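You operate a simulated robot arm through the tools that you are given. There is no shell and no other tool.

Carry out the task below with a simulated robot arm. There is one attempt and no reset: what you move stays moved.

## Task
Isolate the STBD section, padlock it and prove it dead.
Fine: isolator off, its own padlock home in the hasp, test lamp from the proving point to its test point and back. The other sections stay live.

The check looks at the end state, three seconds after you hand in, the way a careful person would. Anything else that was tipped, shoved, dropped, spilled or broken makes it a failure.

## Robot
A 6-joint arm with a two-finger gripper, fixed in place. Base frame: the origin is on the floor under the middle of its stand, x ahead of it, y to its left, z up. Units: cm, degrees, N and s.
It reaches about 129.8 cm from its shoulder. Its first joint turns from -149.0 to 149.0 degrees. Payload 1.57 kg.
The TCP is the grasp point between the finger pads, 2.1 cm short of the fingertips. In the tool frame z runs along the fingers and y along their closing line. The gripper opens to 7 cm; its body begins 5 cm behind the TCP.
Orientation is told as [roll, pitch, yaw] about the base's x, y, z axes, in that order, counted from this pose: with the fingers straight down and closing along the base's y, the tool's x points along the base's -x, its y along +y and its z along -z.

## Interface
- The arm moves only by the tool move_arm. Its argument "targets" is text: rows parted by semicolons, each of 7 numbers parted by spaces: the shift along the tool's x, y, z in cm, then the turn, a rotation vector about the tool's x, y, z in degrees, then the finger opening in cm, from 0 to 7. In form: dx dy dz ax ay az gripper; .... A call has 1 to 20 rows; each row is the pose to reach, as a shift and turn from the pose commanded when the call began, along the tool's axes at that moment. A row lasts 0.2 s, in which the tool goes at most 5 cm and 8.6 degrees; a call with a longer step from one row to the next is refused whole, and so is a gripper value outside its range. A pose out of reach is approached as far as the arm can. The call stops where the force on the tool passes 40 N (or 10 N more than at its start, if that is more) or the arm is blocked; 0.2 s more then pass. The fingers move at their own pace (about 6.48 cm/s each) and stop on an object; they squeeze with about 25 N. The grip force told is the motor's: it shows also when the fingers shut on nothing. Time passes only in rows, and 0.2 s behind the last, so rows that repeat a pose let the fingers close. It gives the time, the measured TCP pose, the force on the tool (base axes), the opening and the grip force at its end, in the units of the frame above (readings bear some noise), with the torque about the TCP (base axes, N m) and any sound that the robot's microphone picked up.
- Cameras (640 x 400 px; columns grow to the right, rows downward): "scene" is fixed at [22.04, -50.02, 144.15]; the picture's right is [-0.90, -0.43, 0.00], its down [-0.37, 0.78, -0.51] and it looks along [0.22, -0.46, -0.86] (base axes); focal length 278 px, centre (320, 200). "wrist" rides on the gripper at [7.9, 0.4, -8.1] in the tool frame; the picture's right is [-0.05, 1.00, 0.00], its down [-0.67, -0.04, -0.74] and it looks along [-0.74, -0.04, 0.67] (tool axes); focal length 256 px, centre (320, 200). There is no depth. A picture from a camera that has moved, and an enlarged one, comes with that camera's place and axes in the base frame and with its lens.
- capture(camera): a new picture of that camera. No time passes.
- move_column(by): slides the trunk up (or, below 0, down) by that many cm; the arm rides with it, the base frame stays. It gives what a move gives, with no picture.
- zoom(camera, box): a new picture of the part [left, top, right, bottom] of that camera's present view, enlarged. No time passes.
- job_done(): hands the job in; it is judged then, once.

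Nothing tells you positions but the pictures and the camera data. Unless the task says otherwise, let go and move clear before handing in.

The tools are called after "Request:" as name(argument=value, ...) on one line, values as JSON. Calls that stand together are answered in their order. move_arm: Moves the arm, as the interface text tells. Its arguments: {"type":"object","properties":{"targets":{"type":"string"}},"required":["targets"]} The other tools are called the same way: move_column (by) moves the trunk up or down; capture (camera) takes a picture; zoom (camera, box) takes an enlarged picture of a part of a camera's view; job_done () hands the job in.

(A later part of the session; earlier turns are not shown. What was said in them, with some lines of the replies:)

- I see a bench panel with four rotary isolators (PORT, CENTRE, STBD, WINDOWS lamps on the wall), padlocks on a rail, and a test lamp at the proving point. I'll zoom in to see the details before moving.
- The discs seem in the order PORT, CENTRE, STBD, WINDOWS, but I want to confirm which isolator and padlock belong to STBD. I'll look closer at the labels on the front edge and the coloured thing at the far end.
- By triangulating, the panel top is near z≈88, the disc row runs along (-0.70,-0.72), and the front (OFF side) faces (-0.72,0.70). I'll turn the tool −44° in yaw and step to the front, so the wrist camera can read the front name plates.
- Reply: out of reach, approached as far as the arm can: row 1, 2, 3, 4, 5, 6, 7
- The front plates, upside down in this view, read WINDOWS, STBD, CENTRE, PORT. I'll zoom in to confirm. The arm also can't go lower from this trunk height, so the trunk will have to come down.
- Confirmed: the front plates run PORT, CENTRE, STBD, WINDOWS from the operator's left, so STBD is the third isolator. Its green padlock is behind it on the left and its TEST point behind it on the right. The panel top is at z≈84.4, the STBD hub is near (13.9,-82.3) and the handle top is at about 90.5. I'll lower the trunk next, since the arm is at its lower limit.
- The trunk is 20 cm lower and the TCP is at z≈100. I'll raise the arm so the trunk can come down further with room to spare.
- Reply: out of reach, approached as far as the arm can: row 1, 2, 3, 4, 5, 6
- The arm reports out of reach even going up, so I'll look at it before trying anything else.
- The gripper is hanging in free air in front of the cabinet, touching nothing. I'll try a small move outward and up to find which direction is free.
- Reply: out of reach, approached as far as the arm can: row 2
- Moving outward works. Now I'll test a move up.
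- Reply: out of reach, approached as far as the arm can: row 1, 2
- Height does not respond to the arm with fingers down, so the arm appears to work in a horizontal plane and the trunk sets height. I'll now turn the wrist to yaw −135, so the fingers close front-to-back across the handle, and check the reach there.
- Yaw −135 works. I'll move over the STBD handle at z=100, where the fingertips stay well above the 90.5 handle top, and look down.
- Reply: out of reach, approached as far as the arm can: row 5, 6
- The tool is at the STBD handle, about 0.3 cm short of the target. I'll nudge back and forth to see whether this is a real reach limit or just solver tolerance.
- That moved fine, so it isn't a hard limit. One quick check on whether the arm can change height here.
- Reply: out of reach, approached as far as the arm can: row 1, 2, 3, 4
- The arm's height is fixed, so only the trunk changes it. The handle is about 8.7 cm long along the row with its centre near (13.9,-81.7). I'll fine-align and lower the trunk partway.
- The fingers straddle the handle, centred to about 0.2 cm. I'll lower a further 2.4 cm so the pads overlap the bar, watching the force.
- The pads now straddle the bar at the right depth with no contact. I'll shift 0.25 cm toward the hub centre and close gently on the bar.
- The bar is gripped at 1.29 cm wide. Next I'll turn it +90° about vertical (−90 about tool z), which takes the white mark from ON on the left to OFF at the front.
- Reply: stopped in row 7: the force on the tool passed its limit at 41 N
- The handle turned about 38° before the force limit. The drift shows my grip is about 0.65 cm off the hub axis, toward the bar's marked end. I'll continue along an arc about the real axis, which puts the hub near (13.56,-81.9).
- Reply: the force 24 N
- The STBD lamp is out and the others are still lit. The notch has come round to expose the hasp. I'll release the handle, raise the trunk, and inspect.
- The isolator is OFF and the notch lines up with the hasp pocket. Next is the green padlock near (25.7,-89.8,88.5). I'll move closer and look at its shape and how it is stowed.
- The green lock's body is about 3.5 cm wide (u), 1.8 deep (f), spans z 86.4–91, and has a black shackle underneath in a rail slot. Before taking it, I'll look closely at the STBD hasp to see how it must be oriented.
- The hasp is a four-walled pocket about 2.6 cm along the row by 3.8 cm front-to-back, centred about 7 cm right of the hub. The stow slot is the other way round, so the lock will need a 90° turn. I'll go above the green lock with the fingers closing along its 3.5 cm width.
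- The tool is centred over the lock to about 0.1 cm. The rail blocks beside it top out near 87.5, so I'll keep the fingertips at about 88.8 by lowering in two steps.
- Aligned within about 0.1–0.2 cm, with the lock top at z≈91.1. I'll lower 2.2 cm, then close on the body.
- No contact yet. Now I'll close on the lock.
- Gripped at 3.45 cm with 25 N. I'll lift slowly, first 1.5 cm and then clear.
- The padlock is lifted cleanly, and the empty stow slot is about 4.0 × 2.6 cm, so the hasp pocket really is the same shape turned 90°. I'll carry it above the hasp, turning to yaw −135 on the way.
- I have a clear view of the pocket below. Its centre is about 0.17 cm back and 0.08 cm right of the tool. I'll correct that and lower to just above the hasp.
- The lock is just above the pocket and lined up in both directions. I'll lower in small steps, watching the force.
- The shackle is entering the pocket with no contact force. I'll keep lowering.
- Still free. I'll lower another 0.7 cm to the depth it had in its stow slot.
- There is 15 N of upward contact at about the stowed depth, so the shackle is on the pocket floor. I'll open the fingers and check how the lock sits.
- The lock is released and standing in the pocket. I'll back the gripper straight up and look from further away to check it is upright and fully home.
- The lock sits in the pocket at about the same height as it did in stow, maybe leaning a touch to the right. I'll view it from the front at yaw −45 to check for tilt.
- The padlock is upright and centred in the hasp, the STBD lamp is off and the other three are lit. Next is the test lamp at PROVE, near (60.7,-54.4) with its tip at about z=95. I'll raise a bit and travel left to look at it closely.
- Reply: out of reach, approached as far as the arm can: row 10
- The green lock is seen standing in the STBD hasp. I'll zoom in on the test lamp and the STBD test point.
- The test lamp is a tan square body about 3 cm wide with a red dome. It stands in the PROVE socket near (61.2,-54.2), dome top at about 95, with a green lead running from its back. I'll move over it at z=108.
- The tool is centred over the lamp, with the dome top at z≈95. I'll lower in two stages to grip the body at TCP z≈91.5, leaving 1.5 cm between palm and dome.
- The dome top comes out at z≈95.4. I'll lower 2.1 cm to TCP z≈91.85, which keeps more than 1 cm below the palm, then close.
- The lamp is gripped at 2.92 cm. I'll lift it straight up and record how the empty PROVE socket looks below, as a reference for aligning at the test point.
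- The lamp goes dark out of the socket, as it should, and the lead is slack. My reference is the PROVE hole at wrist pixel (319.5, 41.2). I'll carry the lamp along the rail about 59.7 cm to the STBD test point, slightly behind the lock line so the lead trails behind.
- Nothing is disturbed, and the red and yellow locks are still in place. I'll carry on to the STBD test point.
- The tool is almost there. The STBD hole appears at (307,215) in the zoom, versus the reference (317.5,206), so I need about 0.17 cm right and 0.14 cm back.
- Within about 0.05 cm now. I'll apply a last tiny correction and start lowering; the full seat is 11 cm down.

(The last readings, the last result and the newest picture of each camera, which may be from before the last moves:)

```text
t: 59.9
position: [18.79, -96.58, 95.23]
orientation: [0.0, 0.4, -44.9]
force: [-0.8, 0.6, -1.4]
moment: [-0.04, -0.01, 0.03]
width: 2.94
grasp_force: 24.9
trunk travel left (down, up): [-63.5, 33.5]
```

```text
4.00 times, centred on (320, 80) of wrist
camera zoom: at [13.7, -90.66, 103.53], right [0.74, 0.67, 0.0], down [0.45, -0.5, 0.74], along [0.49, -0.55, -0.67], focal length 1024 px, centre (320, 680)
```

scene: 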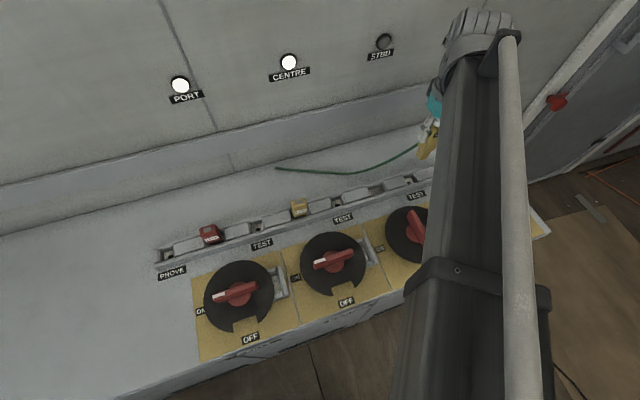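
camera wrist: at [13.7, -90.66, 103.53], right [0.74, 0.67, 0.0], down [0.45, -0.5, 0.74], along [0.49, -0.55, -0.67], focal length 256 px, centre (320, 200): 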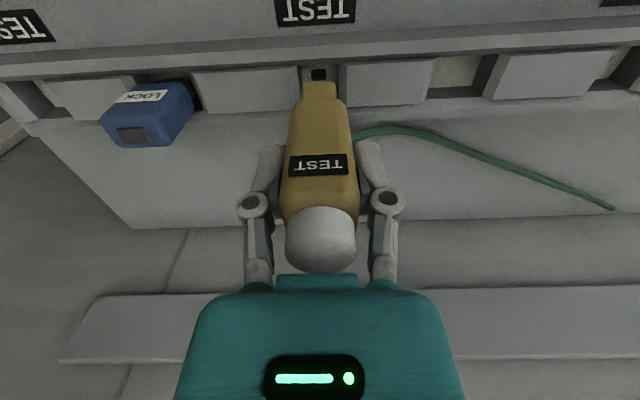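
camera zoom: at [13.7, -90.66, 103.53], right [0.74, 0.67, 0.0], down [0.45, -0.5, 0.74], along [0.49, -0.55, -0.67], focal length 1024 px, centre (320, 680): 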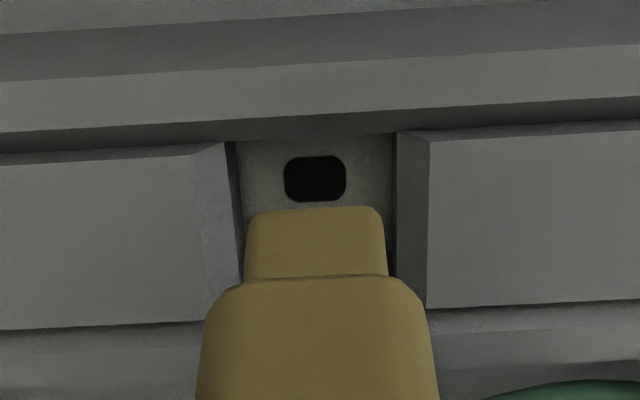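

The lamp's neck lines up with the pocket. I'll continue down.

Request:
move_column(by=-2)

Request:
zoom(camera="wrist", box=[260, 30, 380, 130])

```text
t: 60.6
position: [18.9, -96.6, 93.28]
orientation: [0.0, 0.4, -45.0]
force: [0.1, -0.2, -0.9]
moment: [-0.04, 0.0, -0.05]
width: 2.94
grasp_force: 25.0
trunk travel left (down, up): [-61.5, 35.5]
```

```text
4.00 times, centred on (320, 80) of wrist
camera zoom: at [13.7, -90.67, 101.52], right [0.74, 0.67, 0.0], down [0.45, -0.5, 0.74], along [0.49, -0.55, -0.67], focal length 1024 px, centre (320, 680)
```

zoom: 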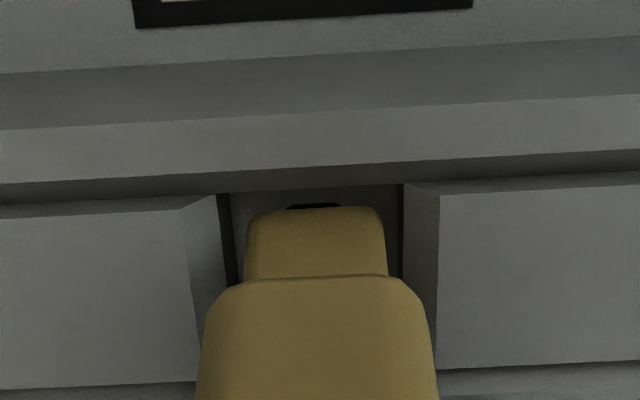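

Request:
move_column(by=-1.2)

Request:
zoom(camera="wrist", box=[260, 30, 380, 130])

```text
t: 61.2
position: [19.04, -96.55, 92.25]
orientation: [0.0, 0.5, -44.9]
force: [-0.4, -0.3, -0.8]
moment: [0.02, -0.04, -0.05]
width: 2.91
grasp_force: 24.8
trunk travel left (down, up): [-60.3, 36.7]
```

```text
4.00 times, centred on (320, 80) of wrist
camera zoom: at [13.7, -90.67, 100.32], right [0.74, 0.67, 0.0], down [0.45, -0.5, 0.74], along [0.49, -0.55, -0.67], focal length 1024 px, centre (320, 680)
```

zoom: 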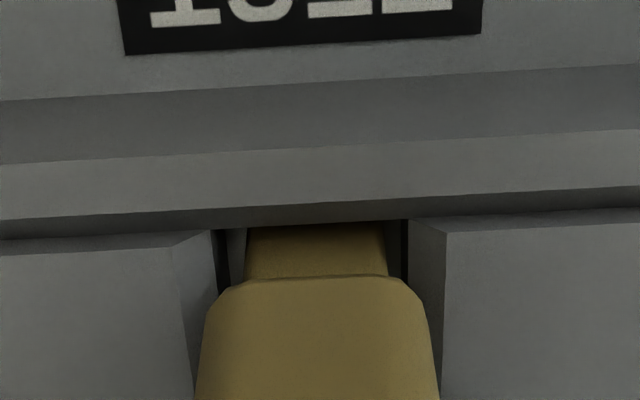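

Now the last 0.3 cm, to the depth it had in PROVE.

Request:
move_column(by=-0.3)

Request:
capture(camera="wrist")

Request:
zoom(camera="wrist", box=[260, 30, 380, 130])

Request:
capture(camera="scene")

```text
t: 61.7
position: [18.89, -96.55, 91.81]
orientation: [0.0, 0.4, -45.1]
force: [-0.2, 0.1, 1.6]
moment: [0.02, -0.01, 0.03]
width: 2.94
grasp_force: 24.9
trunk travel left (down, up): [-60.0, 37.0]
```

```text
taken
camera wrist: at [13.69, -90.65, 100.04], right [0.74, 0.67, 0.0], down [0.45, -0.5, 0.74], along [0.49, -0.55, -0.67], focal length 256 px, centre (320, 200)
```

wrist: 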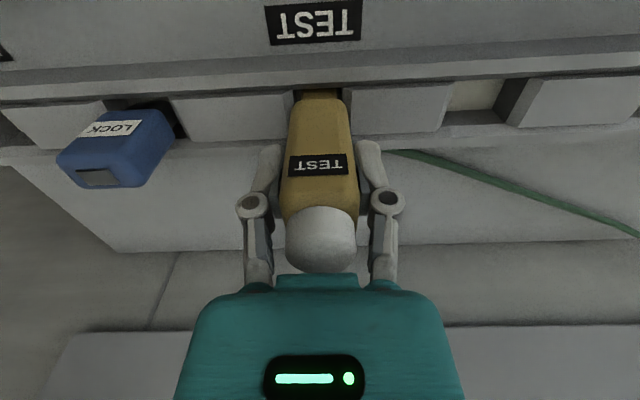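

```text
4.00 times, centred on (320, 80) of wrist
camera zoom: at [13.69, -90.65, 100.04], right [0.74, 0.67, 0.0], down [0.45, -0.5, 0.74], along [0.49, -0.55, -0.67], focal length 1024 px, centre (320, 680)
```

zoom: 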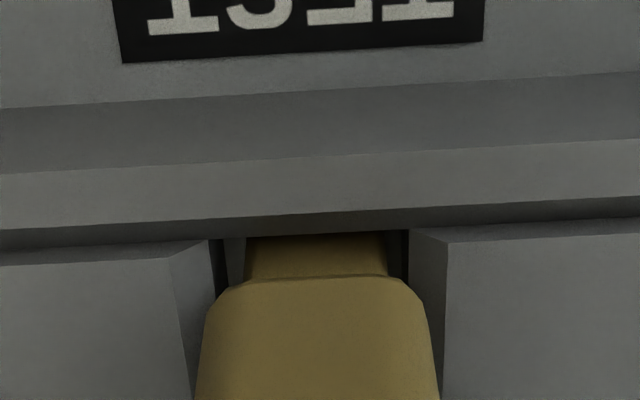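

```text
taken
```

scene: 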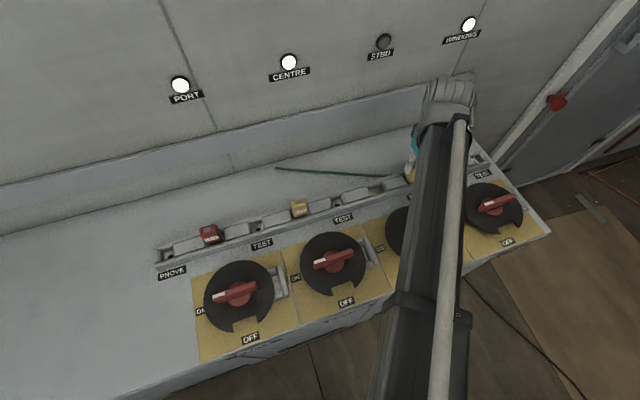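

The lamp stays dark at the STBD test point, which means it is dead. I'll press a hair further to be sure it's fully seated, and hold for a second or two.

Request:
move_column(by=-0.15)

Request:
move_arm(targets="0 0 0 0 0 0 1.5; 0 0 0 0 0 0 1.5; 0 0 0 0 0 0 1.5; 0 0 0 0 0 0 1.5; 0 0 0 0 0 0 1.5; 0 0 0 0 0 0 1.5; 0 0 0 0 0 0 1.5; 0 0 0 0 0 0 1.5; 0 0 0 0 0 0 1.5; 0 0 0 0 0 0 1.5")

Request:
capture(camera="wrist")

```text
t: 62.2
position: [18.86, -96.6, 91.85]
orientation: [-0.1, 0.4, -45.0]
force: [0.4, -4.3, 16.5]
moment: [-0.23, -0.09, 0.02]
width: 2.96
grasp_force: 25.1
trunk travel left (down, up): [-59.8, 37.2]
```

```text
t: 64.4
position: [18.91, -96.45, 91.73]
orientation: [0.0, 0.4, -45.0]
force: [-0.9, -1.9, 12.7]
moment: [0.03, 0.01, 0.01]
width: 2.94
grasp_force: 24.8
trunk travel left (down, up): [-59.8, 37.2]
```

```text
taken
camera wrist: at [13.67, -90.56, 99.98], right [0.74, 0.67, 0.0], down [0.45, -0.5, 0.74], along [0.49, -0.55, -0.67], focal length 256 px, centre (320, 200)
```

wrist: 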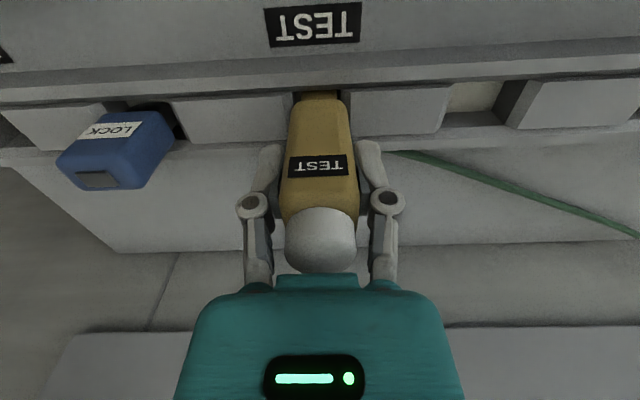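

It is seated at 16 N and the lamp is dark, so STBD is proved dead. Next I'll lift it out and return to PROVE the same way.

Request:
move_column(by=11.2)

Request:
move_arm(targets="-0.9 0 0 0 0 0 1.5; -0.9 4.6 0 0 0 0 1.5; -0.9 9.2 0 0 0 0 1.5; -0.9 13.8 0 0 0 0 1.5; -0.9 18.4 0 0 0 0 1.5; -0.9 23 0 0 0 0 1.5; -0.9 27.6 0 0 0 0 1.5; -0.9 32.2 0 0 0 0 1.5; -0.9 36.8 0 0 0 0 1.5; -0.9 41.4 0 0 0 0 1.5; -0.9 46 0 0 0 0 1.5; -0.9 50.6 0 0 0 0 1.5; -0.9 55.2 0 0 0 0 1.5; -0.9 59.8 0 0 0 0 1.5; 0.1 59.9 0 0 0 0 1.5; 0.1 59.9 0 0 0 0 1.5")

Request:
capture(camera="wrist")

Request:
zoom(camera="wrist", box=[260, 0, 380, 80])

Request:
capture(camera="scene")

```text
t: 65.8
position: [18.92, -96.67, 102.88]
orientation: [0.1, 0.3, -45.0]
force: [-0.4, -0.3, -1.0]
moment: [0.05, -0.01, 0.01]
width: 2.94
grasp_force: 25.6
trunk travel left (down, up): [-71.0, 26.0]
```

```text
t: 69.2
position: [61.11, -53.88, 102.85]
orientation: [0.0, 0.3, -45.0]
force: [-0.6, 0.2, 0.1]
moment: [-0.01, -0.03, 0.01]
width: 2.92
grasp_force: 25.0
out of reach, approached as far as the arm can: row 4
trunk travel left (down, up): [-71.0, 26.0]
```

```text
taken
camera wrist: at [55.94, -48.0, 111.08], right [0.74, 0.67, 0.0], down [0.45, -0.5, 0.74], along [0.49, -0.55, -0.67], focal length 256 px, centre (320, 200)
```

wrist: 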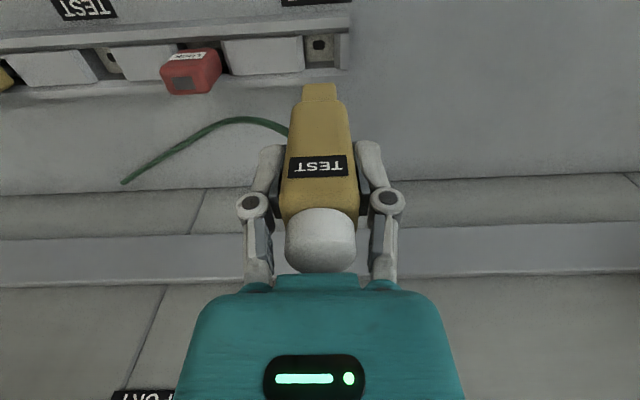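

```text
5.00 times, centred on (320, 40) of wrist
camera zoom: at [55.94, -48.0, 111.08], right [0.74, 0.67, 0.0], down [0.45, -0.5, 0.74], along [0.49, -0.55, -0.67], focal length 1280 px, centre (320, 1000)
```

zoom: 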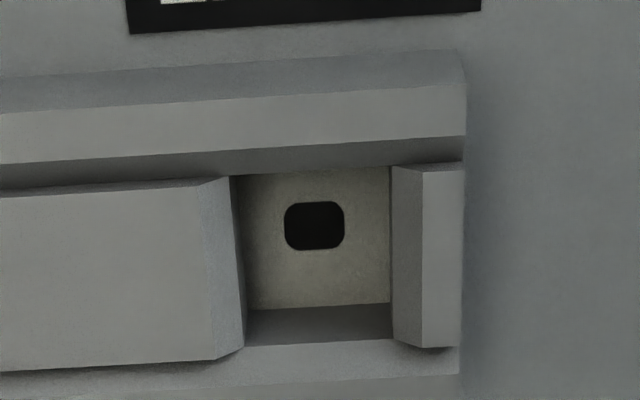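

```text
taken
```

scene: 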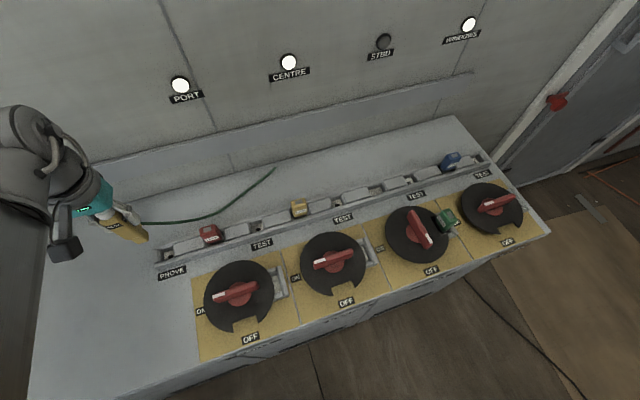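

The tool is over PROVE, about 0.3 cm too far front and 0.06 cm left of the reference. I'll correct and recheck.

Request:
move_arm(targets="-0.3 -0.06 0 0 0 0 1.5; -0.3 -0.06 0 0 0 0 1.5; -0.3 -0.06 0 0 0 0 1.5")

Request:
zoom(camera="wrist", box=[260, 0, 380, 80])

```text
t: 70.0
position: [61.29, -54.36, 102.82]
orientation: [0.0, 0.5, -45.0]
force: [-0.1, 0.2, -0.3]
moment: [0.01, 0.0, -0.06]
width: 2.93
grasp_force: 24.9
trunk travel left (down, up): [-71.0, 26.0]
```

```text
5.00 times, centred on (320, 40) of wrist
camera zoom: at [56.12, -48.38, 111.07], right [0.74, 0.67, 0.0], down [0.45, -0.5, 0.74], along [0.49, -0.55, -0.67], focal length 1280 px, centre (320, 1000)
```

zoom: 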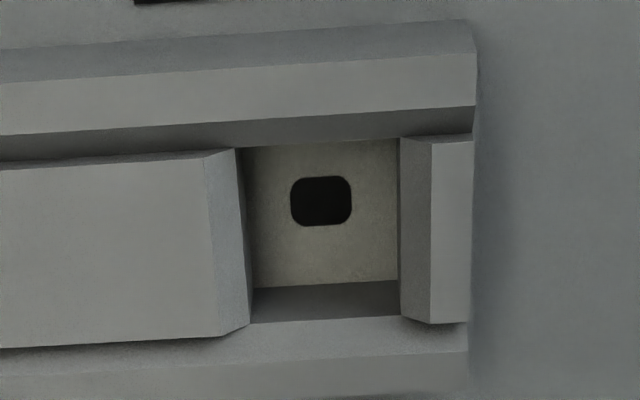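

A tiny final trim (0.06 cm forward, 0.05 cm left), then lower.

Request:
move_arm(targets="0.06 0.05 0 0 0 0 1.5; 0.06 0.05 0 0 0 0 1.5")

Request:
move_column(by=-7.5)

Request:
zoom(camera="wrist", box=[260, 30, 380, 130])

```text
t: 70.7
position: [61.37, -54.28, 102.78]
orientation: [0.0, 0.5, -45.0]
force: [-0.2, -0.3, -1.2]
moment: [-0.03, 0.01, -0.01]
width: 2.91
grasp_force: 25.1
trunk travel left (down, up): [-71.0, 26.0]
```

```text
t: 71.8
position: [61.19, -54.22, 95.4]
orientation: [0.0, 0.4, -45.0]
force: [0.0, -0.2, -0.6]
moment: [-0.02, 0.0, -0.02]
width: 2.94
grasp_force: 25.0
trunk travel left (down, up): [-63.5, 33.5]
```

```text
4.00 times, centred on (320, 80) of wrist
camera zoom: at [56.12, -48.28, 103.58], right [0.74, 0.67, 0.0], down [0.45, -0.5, 0.74], along [0.49, -0.55, -0.67], focal length 1024 px, centre (320, 680)
```

zoom: 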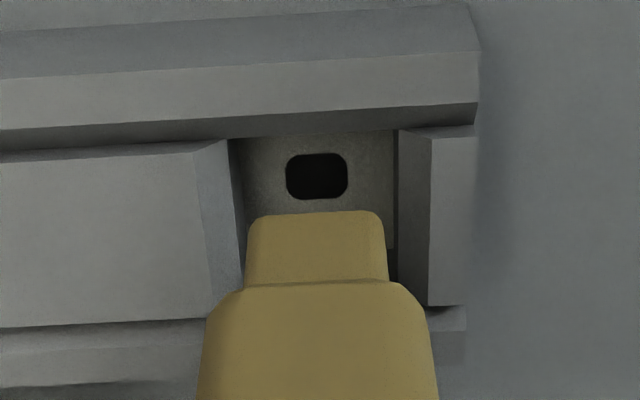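

Aligned. I'll continue down into PROVE.

Request:
move_column(by=-2)

Request:
move_column(by=-1.2)

Request:
capture(camera="wrist")

```text
t: 72.4
position: [61.2, -54.21, 93.33]
orientation: [0.0, 0.4, -45.0]
force: [0.1, 0.8, -0.3]
moment: [0.02, 0.0, 0.01]
width: 2.95
grasp_force: 25.6
trunk travel left (down, up): [-61.5, 35.5]
```

```text
t: 73.0
position: [61.28, -54.2, 92.14]
orientation: [0.0, 0.4, -45.0]
force: [-0.7, -0.3, -0.2]
moment: [0.03, -0.03, -0.01]
width: 2.92
grasp_force: 25.2
trunk travel left (down, up): [-60.3, 36.7]
```

```text
taken
camera wrist: at [56.12, -48.28, 100.37], right [0.74, 0.67, 0.0], down [0.45, -0.5, 0.74], along [0.49, -0.55, -0.67], focal length 256 px, centre (320, 200)
```

wrist: 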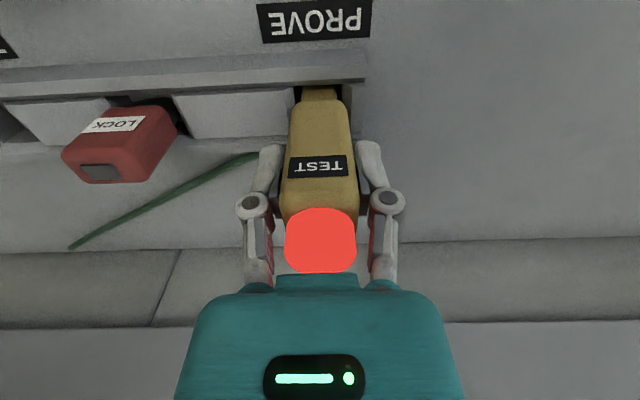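

The lamp lights red again at PROVE, so it still works. I'll seat it the last bit.

Request:
move_column(by=-0.35)

```text
t: 73.6
position: [61.41, -54.18, 91.92]
orientation: [0.0, 0.4, -45.1]
force: [-0.8, 0.0, -1.1]
moment: [-0.02, -0.02, -0.01]
width: 2.92
grasp_force: 24.9
trunk travel left (down, up): [-60.0, 37.0]
```

Request:
move_column(by=-0.15)

```text
t: 74.1
position: [61.38, -54.18, 91.72]
orientation: [-0.1, 0.3, -45.0]
force: [3.5, -3.0, 15.6]
moment: [-0.14, -0.13, 0.03]
width: 2.94
grasp_force: 25.1
trunk travel left (down, up): [-59.8, 37.2]
```

It is seated, with 15 N on the socket floor. I'll ease off, open the fingers, and rise clear.

Request:
move_column(by=0.1)

Request:
move_arm(targets="0 0 0 0 0 0 3.2; 0 0 0 0 0 0 4; 0 0 0 0 0 0 5; 0 0 0 0 0 0 6; 0 0 0 0 0 0 7; 0 0 0 0 0 0 7")

Request:
capture(camera="wrist")

```text
t: 74.6
position: [61.38, -54.08, 91.83]
orientation: [0.0, 0.6, -45.0]
force: [0.6, -1.3, 4.7]
moment: [-0.03, -0.02, -0.02]
width: 2.96
grasp_force: 24.5
trunk travel left (down, up): [-59.9, 37.1]
```

```text
t: 76.0
position: [61.23, -54.22, 91.78]
orientation: [0.0, 0.4, -45.1]
force: [-0.7, -0.2, -0.6]
moment: [0.01, 0.03, -0.02]
width: 7.0
grasp_force: 0.1
trunk travel left (down, up): [-59.9, 37.1]
```

```text
taken
camera wrist: at [56.12, -48.28, 99.98], right [0.74, 0.67, 0.0], down [0.45, -0.5, 0.74], along [0.49, -0.55, -0.67], focal length 256 px, centre (320, 200)
```

wrist: 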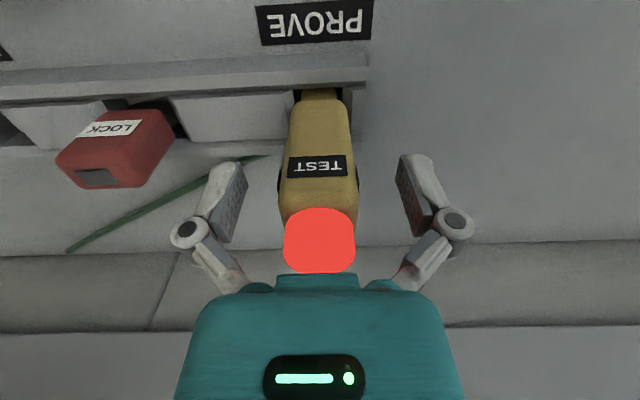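

The lamp stands upright and lit in PROVE. I'll raise clear and check the whole scene.

Request:
move_column(by=18)

Request:
capture(camera="scene")

Request:
capture(camera="wrist")

Request:
zoom(camera="scene", box=[370, 130, 540, 260])

Request:
zoom(camera="scene", box=[100, 190, 270, 320])

```text
t: 78.0
position: [61.36, -54.15, 109.83]
orientation: [0.0, 0.3, -45.0]
force: [0.1, -0.1, -0.9]
moment: [-0.01, -0.01, 0.0]
width: 6.98
grasp_force: 0.1
trunk travel left (down, up): [-77.9, 19.1]
```

```text
taken
```

scene: 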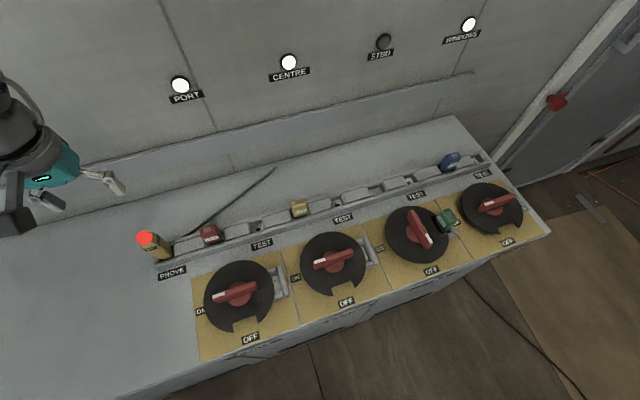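

```text
taken
camera wrist: at [56.13, -48.28, 117.97], right [0.74, 0.67, 0.0], down [0.45, -0.5, 0.74], along [0.49, -0.55, -0.67], focal length 256 px, centre (320, 200)
```

wrist: 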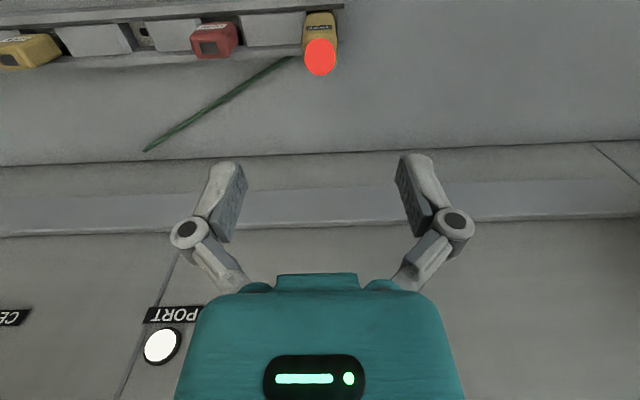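

```text
3.08 times, centred on (455, 195) of scene
camera zoom: at [22.04, -50.02, 144.15], right [-0.9, -0.43, 0.0], down [-0.37, 0.78, -0.51], along [0.22, -0.46, -0.86], focal length 855 px, centre (-95, 215)
```

zoom: 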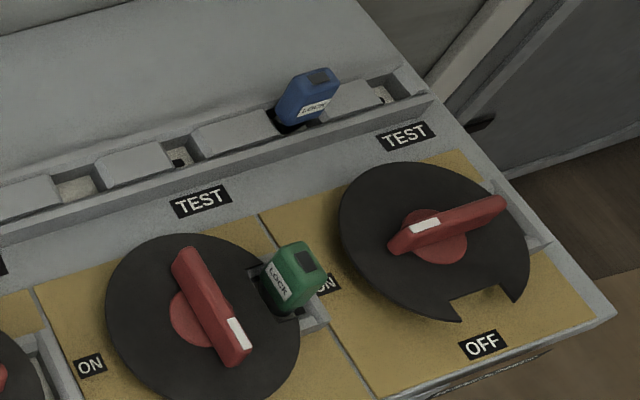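

```text
3.08 times, centred on (185, 255) of scene
camera zoom: at [22.04, -50.02, 144.15], right [-0.9, -0.43, 0.0], down [-0.37, 0.78, -0.51], along [0.22, -0.46, -0.86], focal length 855 px, centre (735, 31)
```

zoom: 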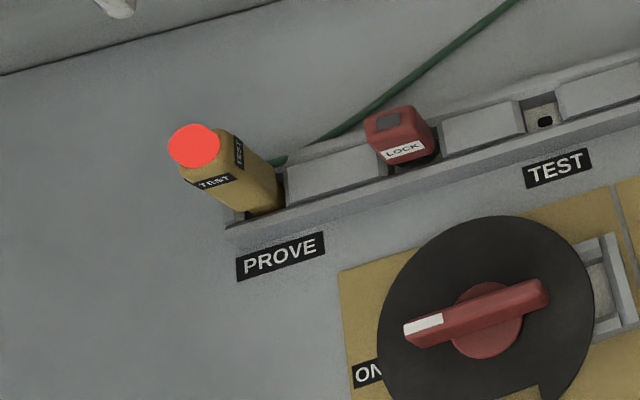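

All as intended: the STBD lamp is out and the other three are lit, and the STBD handle points to OFF with the green lock standing in its hasp. The test lamp is back in PROVE and lit, and nothing else has moved. I'll pull the arm back from the bench and take a last look.

Request:
move_arm(targets="3 0 0 0 0 0 7; 6 0 0 0 0 0 7; 9 0 0 0 0 0 7; 12 0 0 0 0 0 7; 12 0 0 0 0 0 7")

Request:
capture(camera="scene")

Request:
zoom(camera="scene", box=[400, 180, 490, 250])

Request:
capture(camera="wrist")

```text
t: 79.2
position: [52.79, -45.83, 109.8]
orientation: [0.0, 0.4, -45.0]
force: [-0.7, -0.3, 0.2]
moment: [0.01, 0.01, -0.04]
width: 7.03
grasp_force: 0.0
trunk travel left (down, up): [-77.9, 19.1]
```

```text
taken
```

scene: 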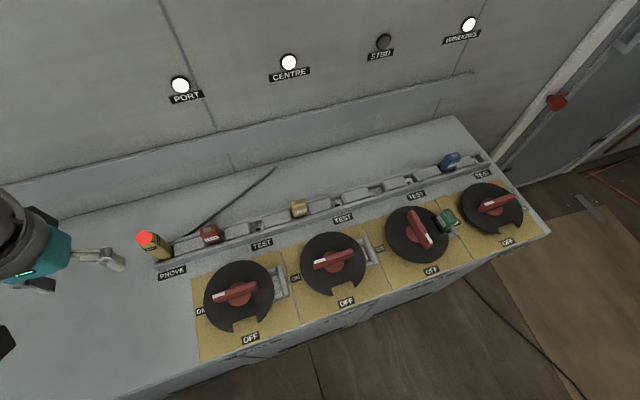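

```text
5.71 times, centred on (445, 215) of scene
camera zoom: at [22.04, -50.02, 144.15], right [-0.9, -0.43, 0.0], down [-0.37, 0.78, -0.51], along [0.22, -0.46, -0.86], focal length 1588 px, centre (-394, 114)
```

zoom: 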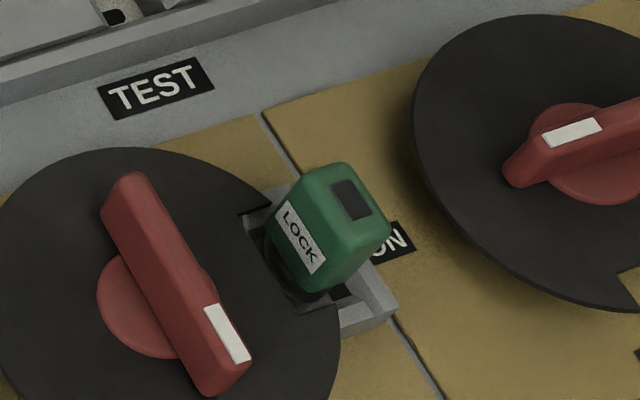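

```text
taken
camera wrist: at [47.62, -39.83, 117.98], right [0.74, 0.67, 0.0], down [0.45, -0.5, 0.74], along [0.49, -0.55, -0.67], focal length 256 px, centre (320, 200)
```

wrist: 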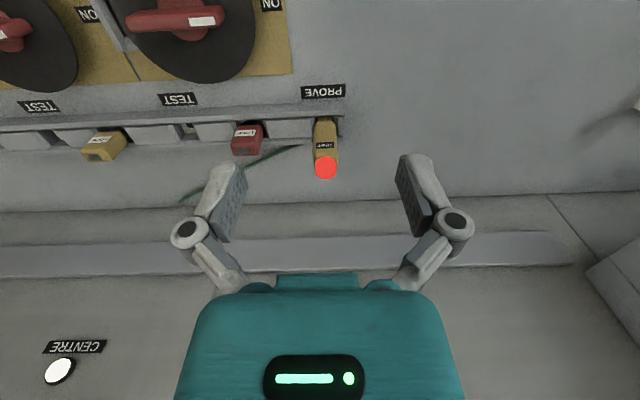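

The final view confirms it: STBD is off and locked with its own green padlock, and its test point showed the lamp dark. The lamp is back in PROVE and lit, PORT, CENTRE and WINDOWS are live, and the arm is clear. I'm handing in.

Request:
job_done()

```text
The job is handed in.
```

The STBD section is isolated, padlocked and proved dead, and the job is handed in; I haven't seen the check's verdict.

- **Isolator:** the STBD handle is turned to OFF and its wall lamp is out. PORT, CENTRE and WINDOWS are still lit.
- **Padlock:** STBD's own green padlock stands upright in the STBD hasp. It sits about 0.2–0.3 cm higher than it did in its stow slot. I took that as a slightly higher pocket floor, because it took about 15 N of downward push without moving.
- **Proving:** the test lamp was lit at the proving point and stayed dark while fully seated at the STBD test point. It lit again when returned to the proving point, where it now stands.
- **Surroundings:** nothing else on the bench looks moved in the last pictures. The gripper is open and the arm is pulled back from the bench.
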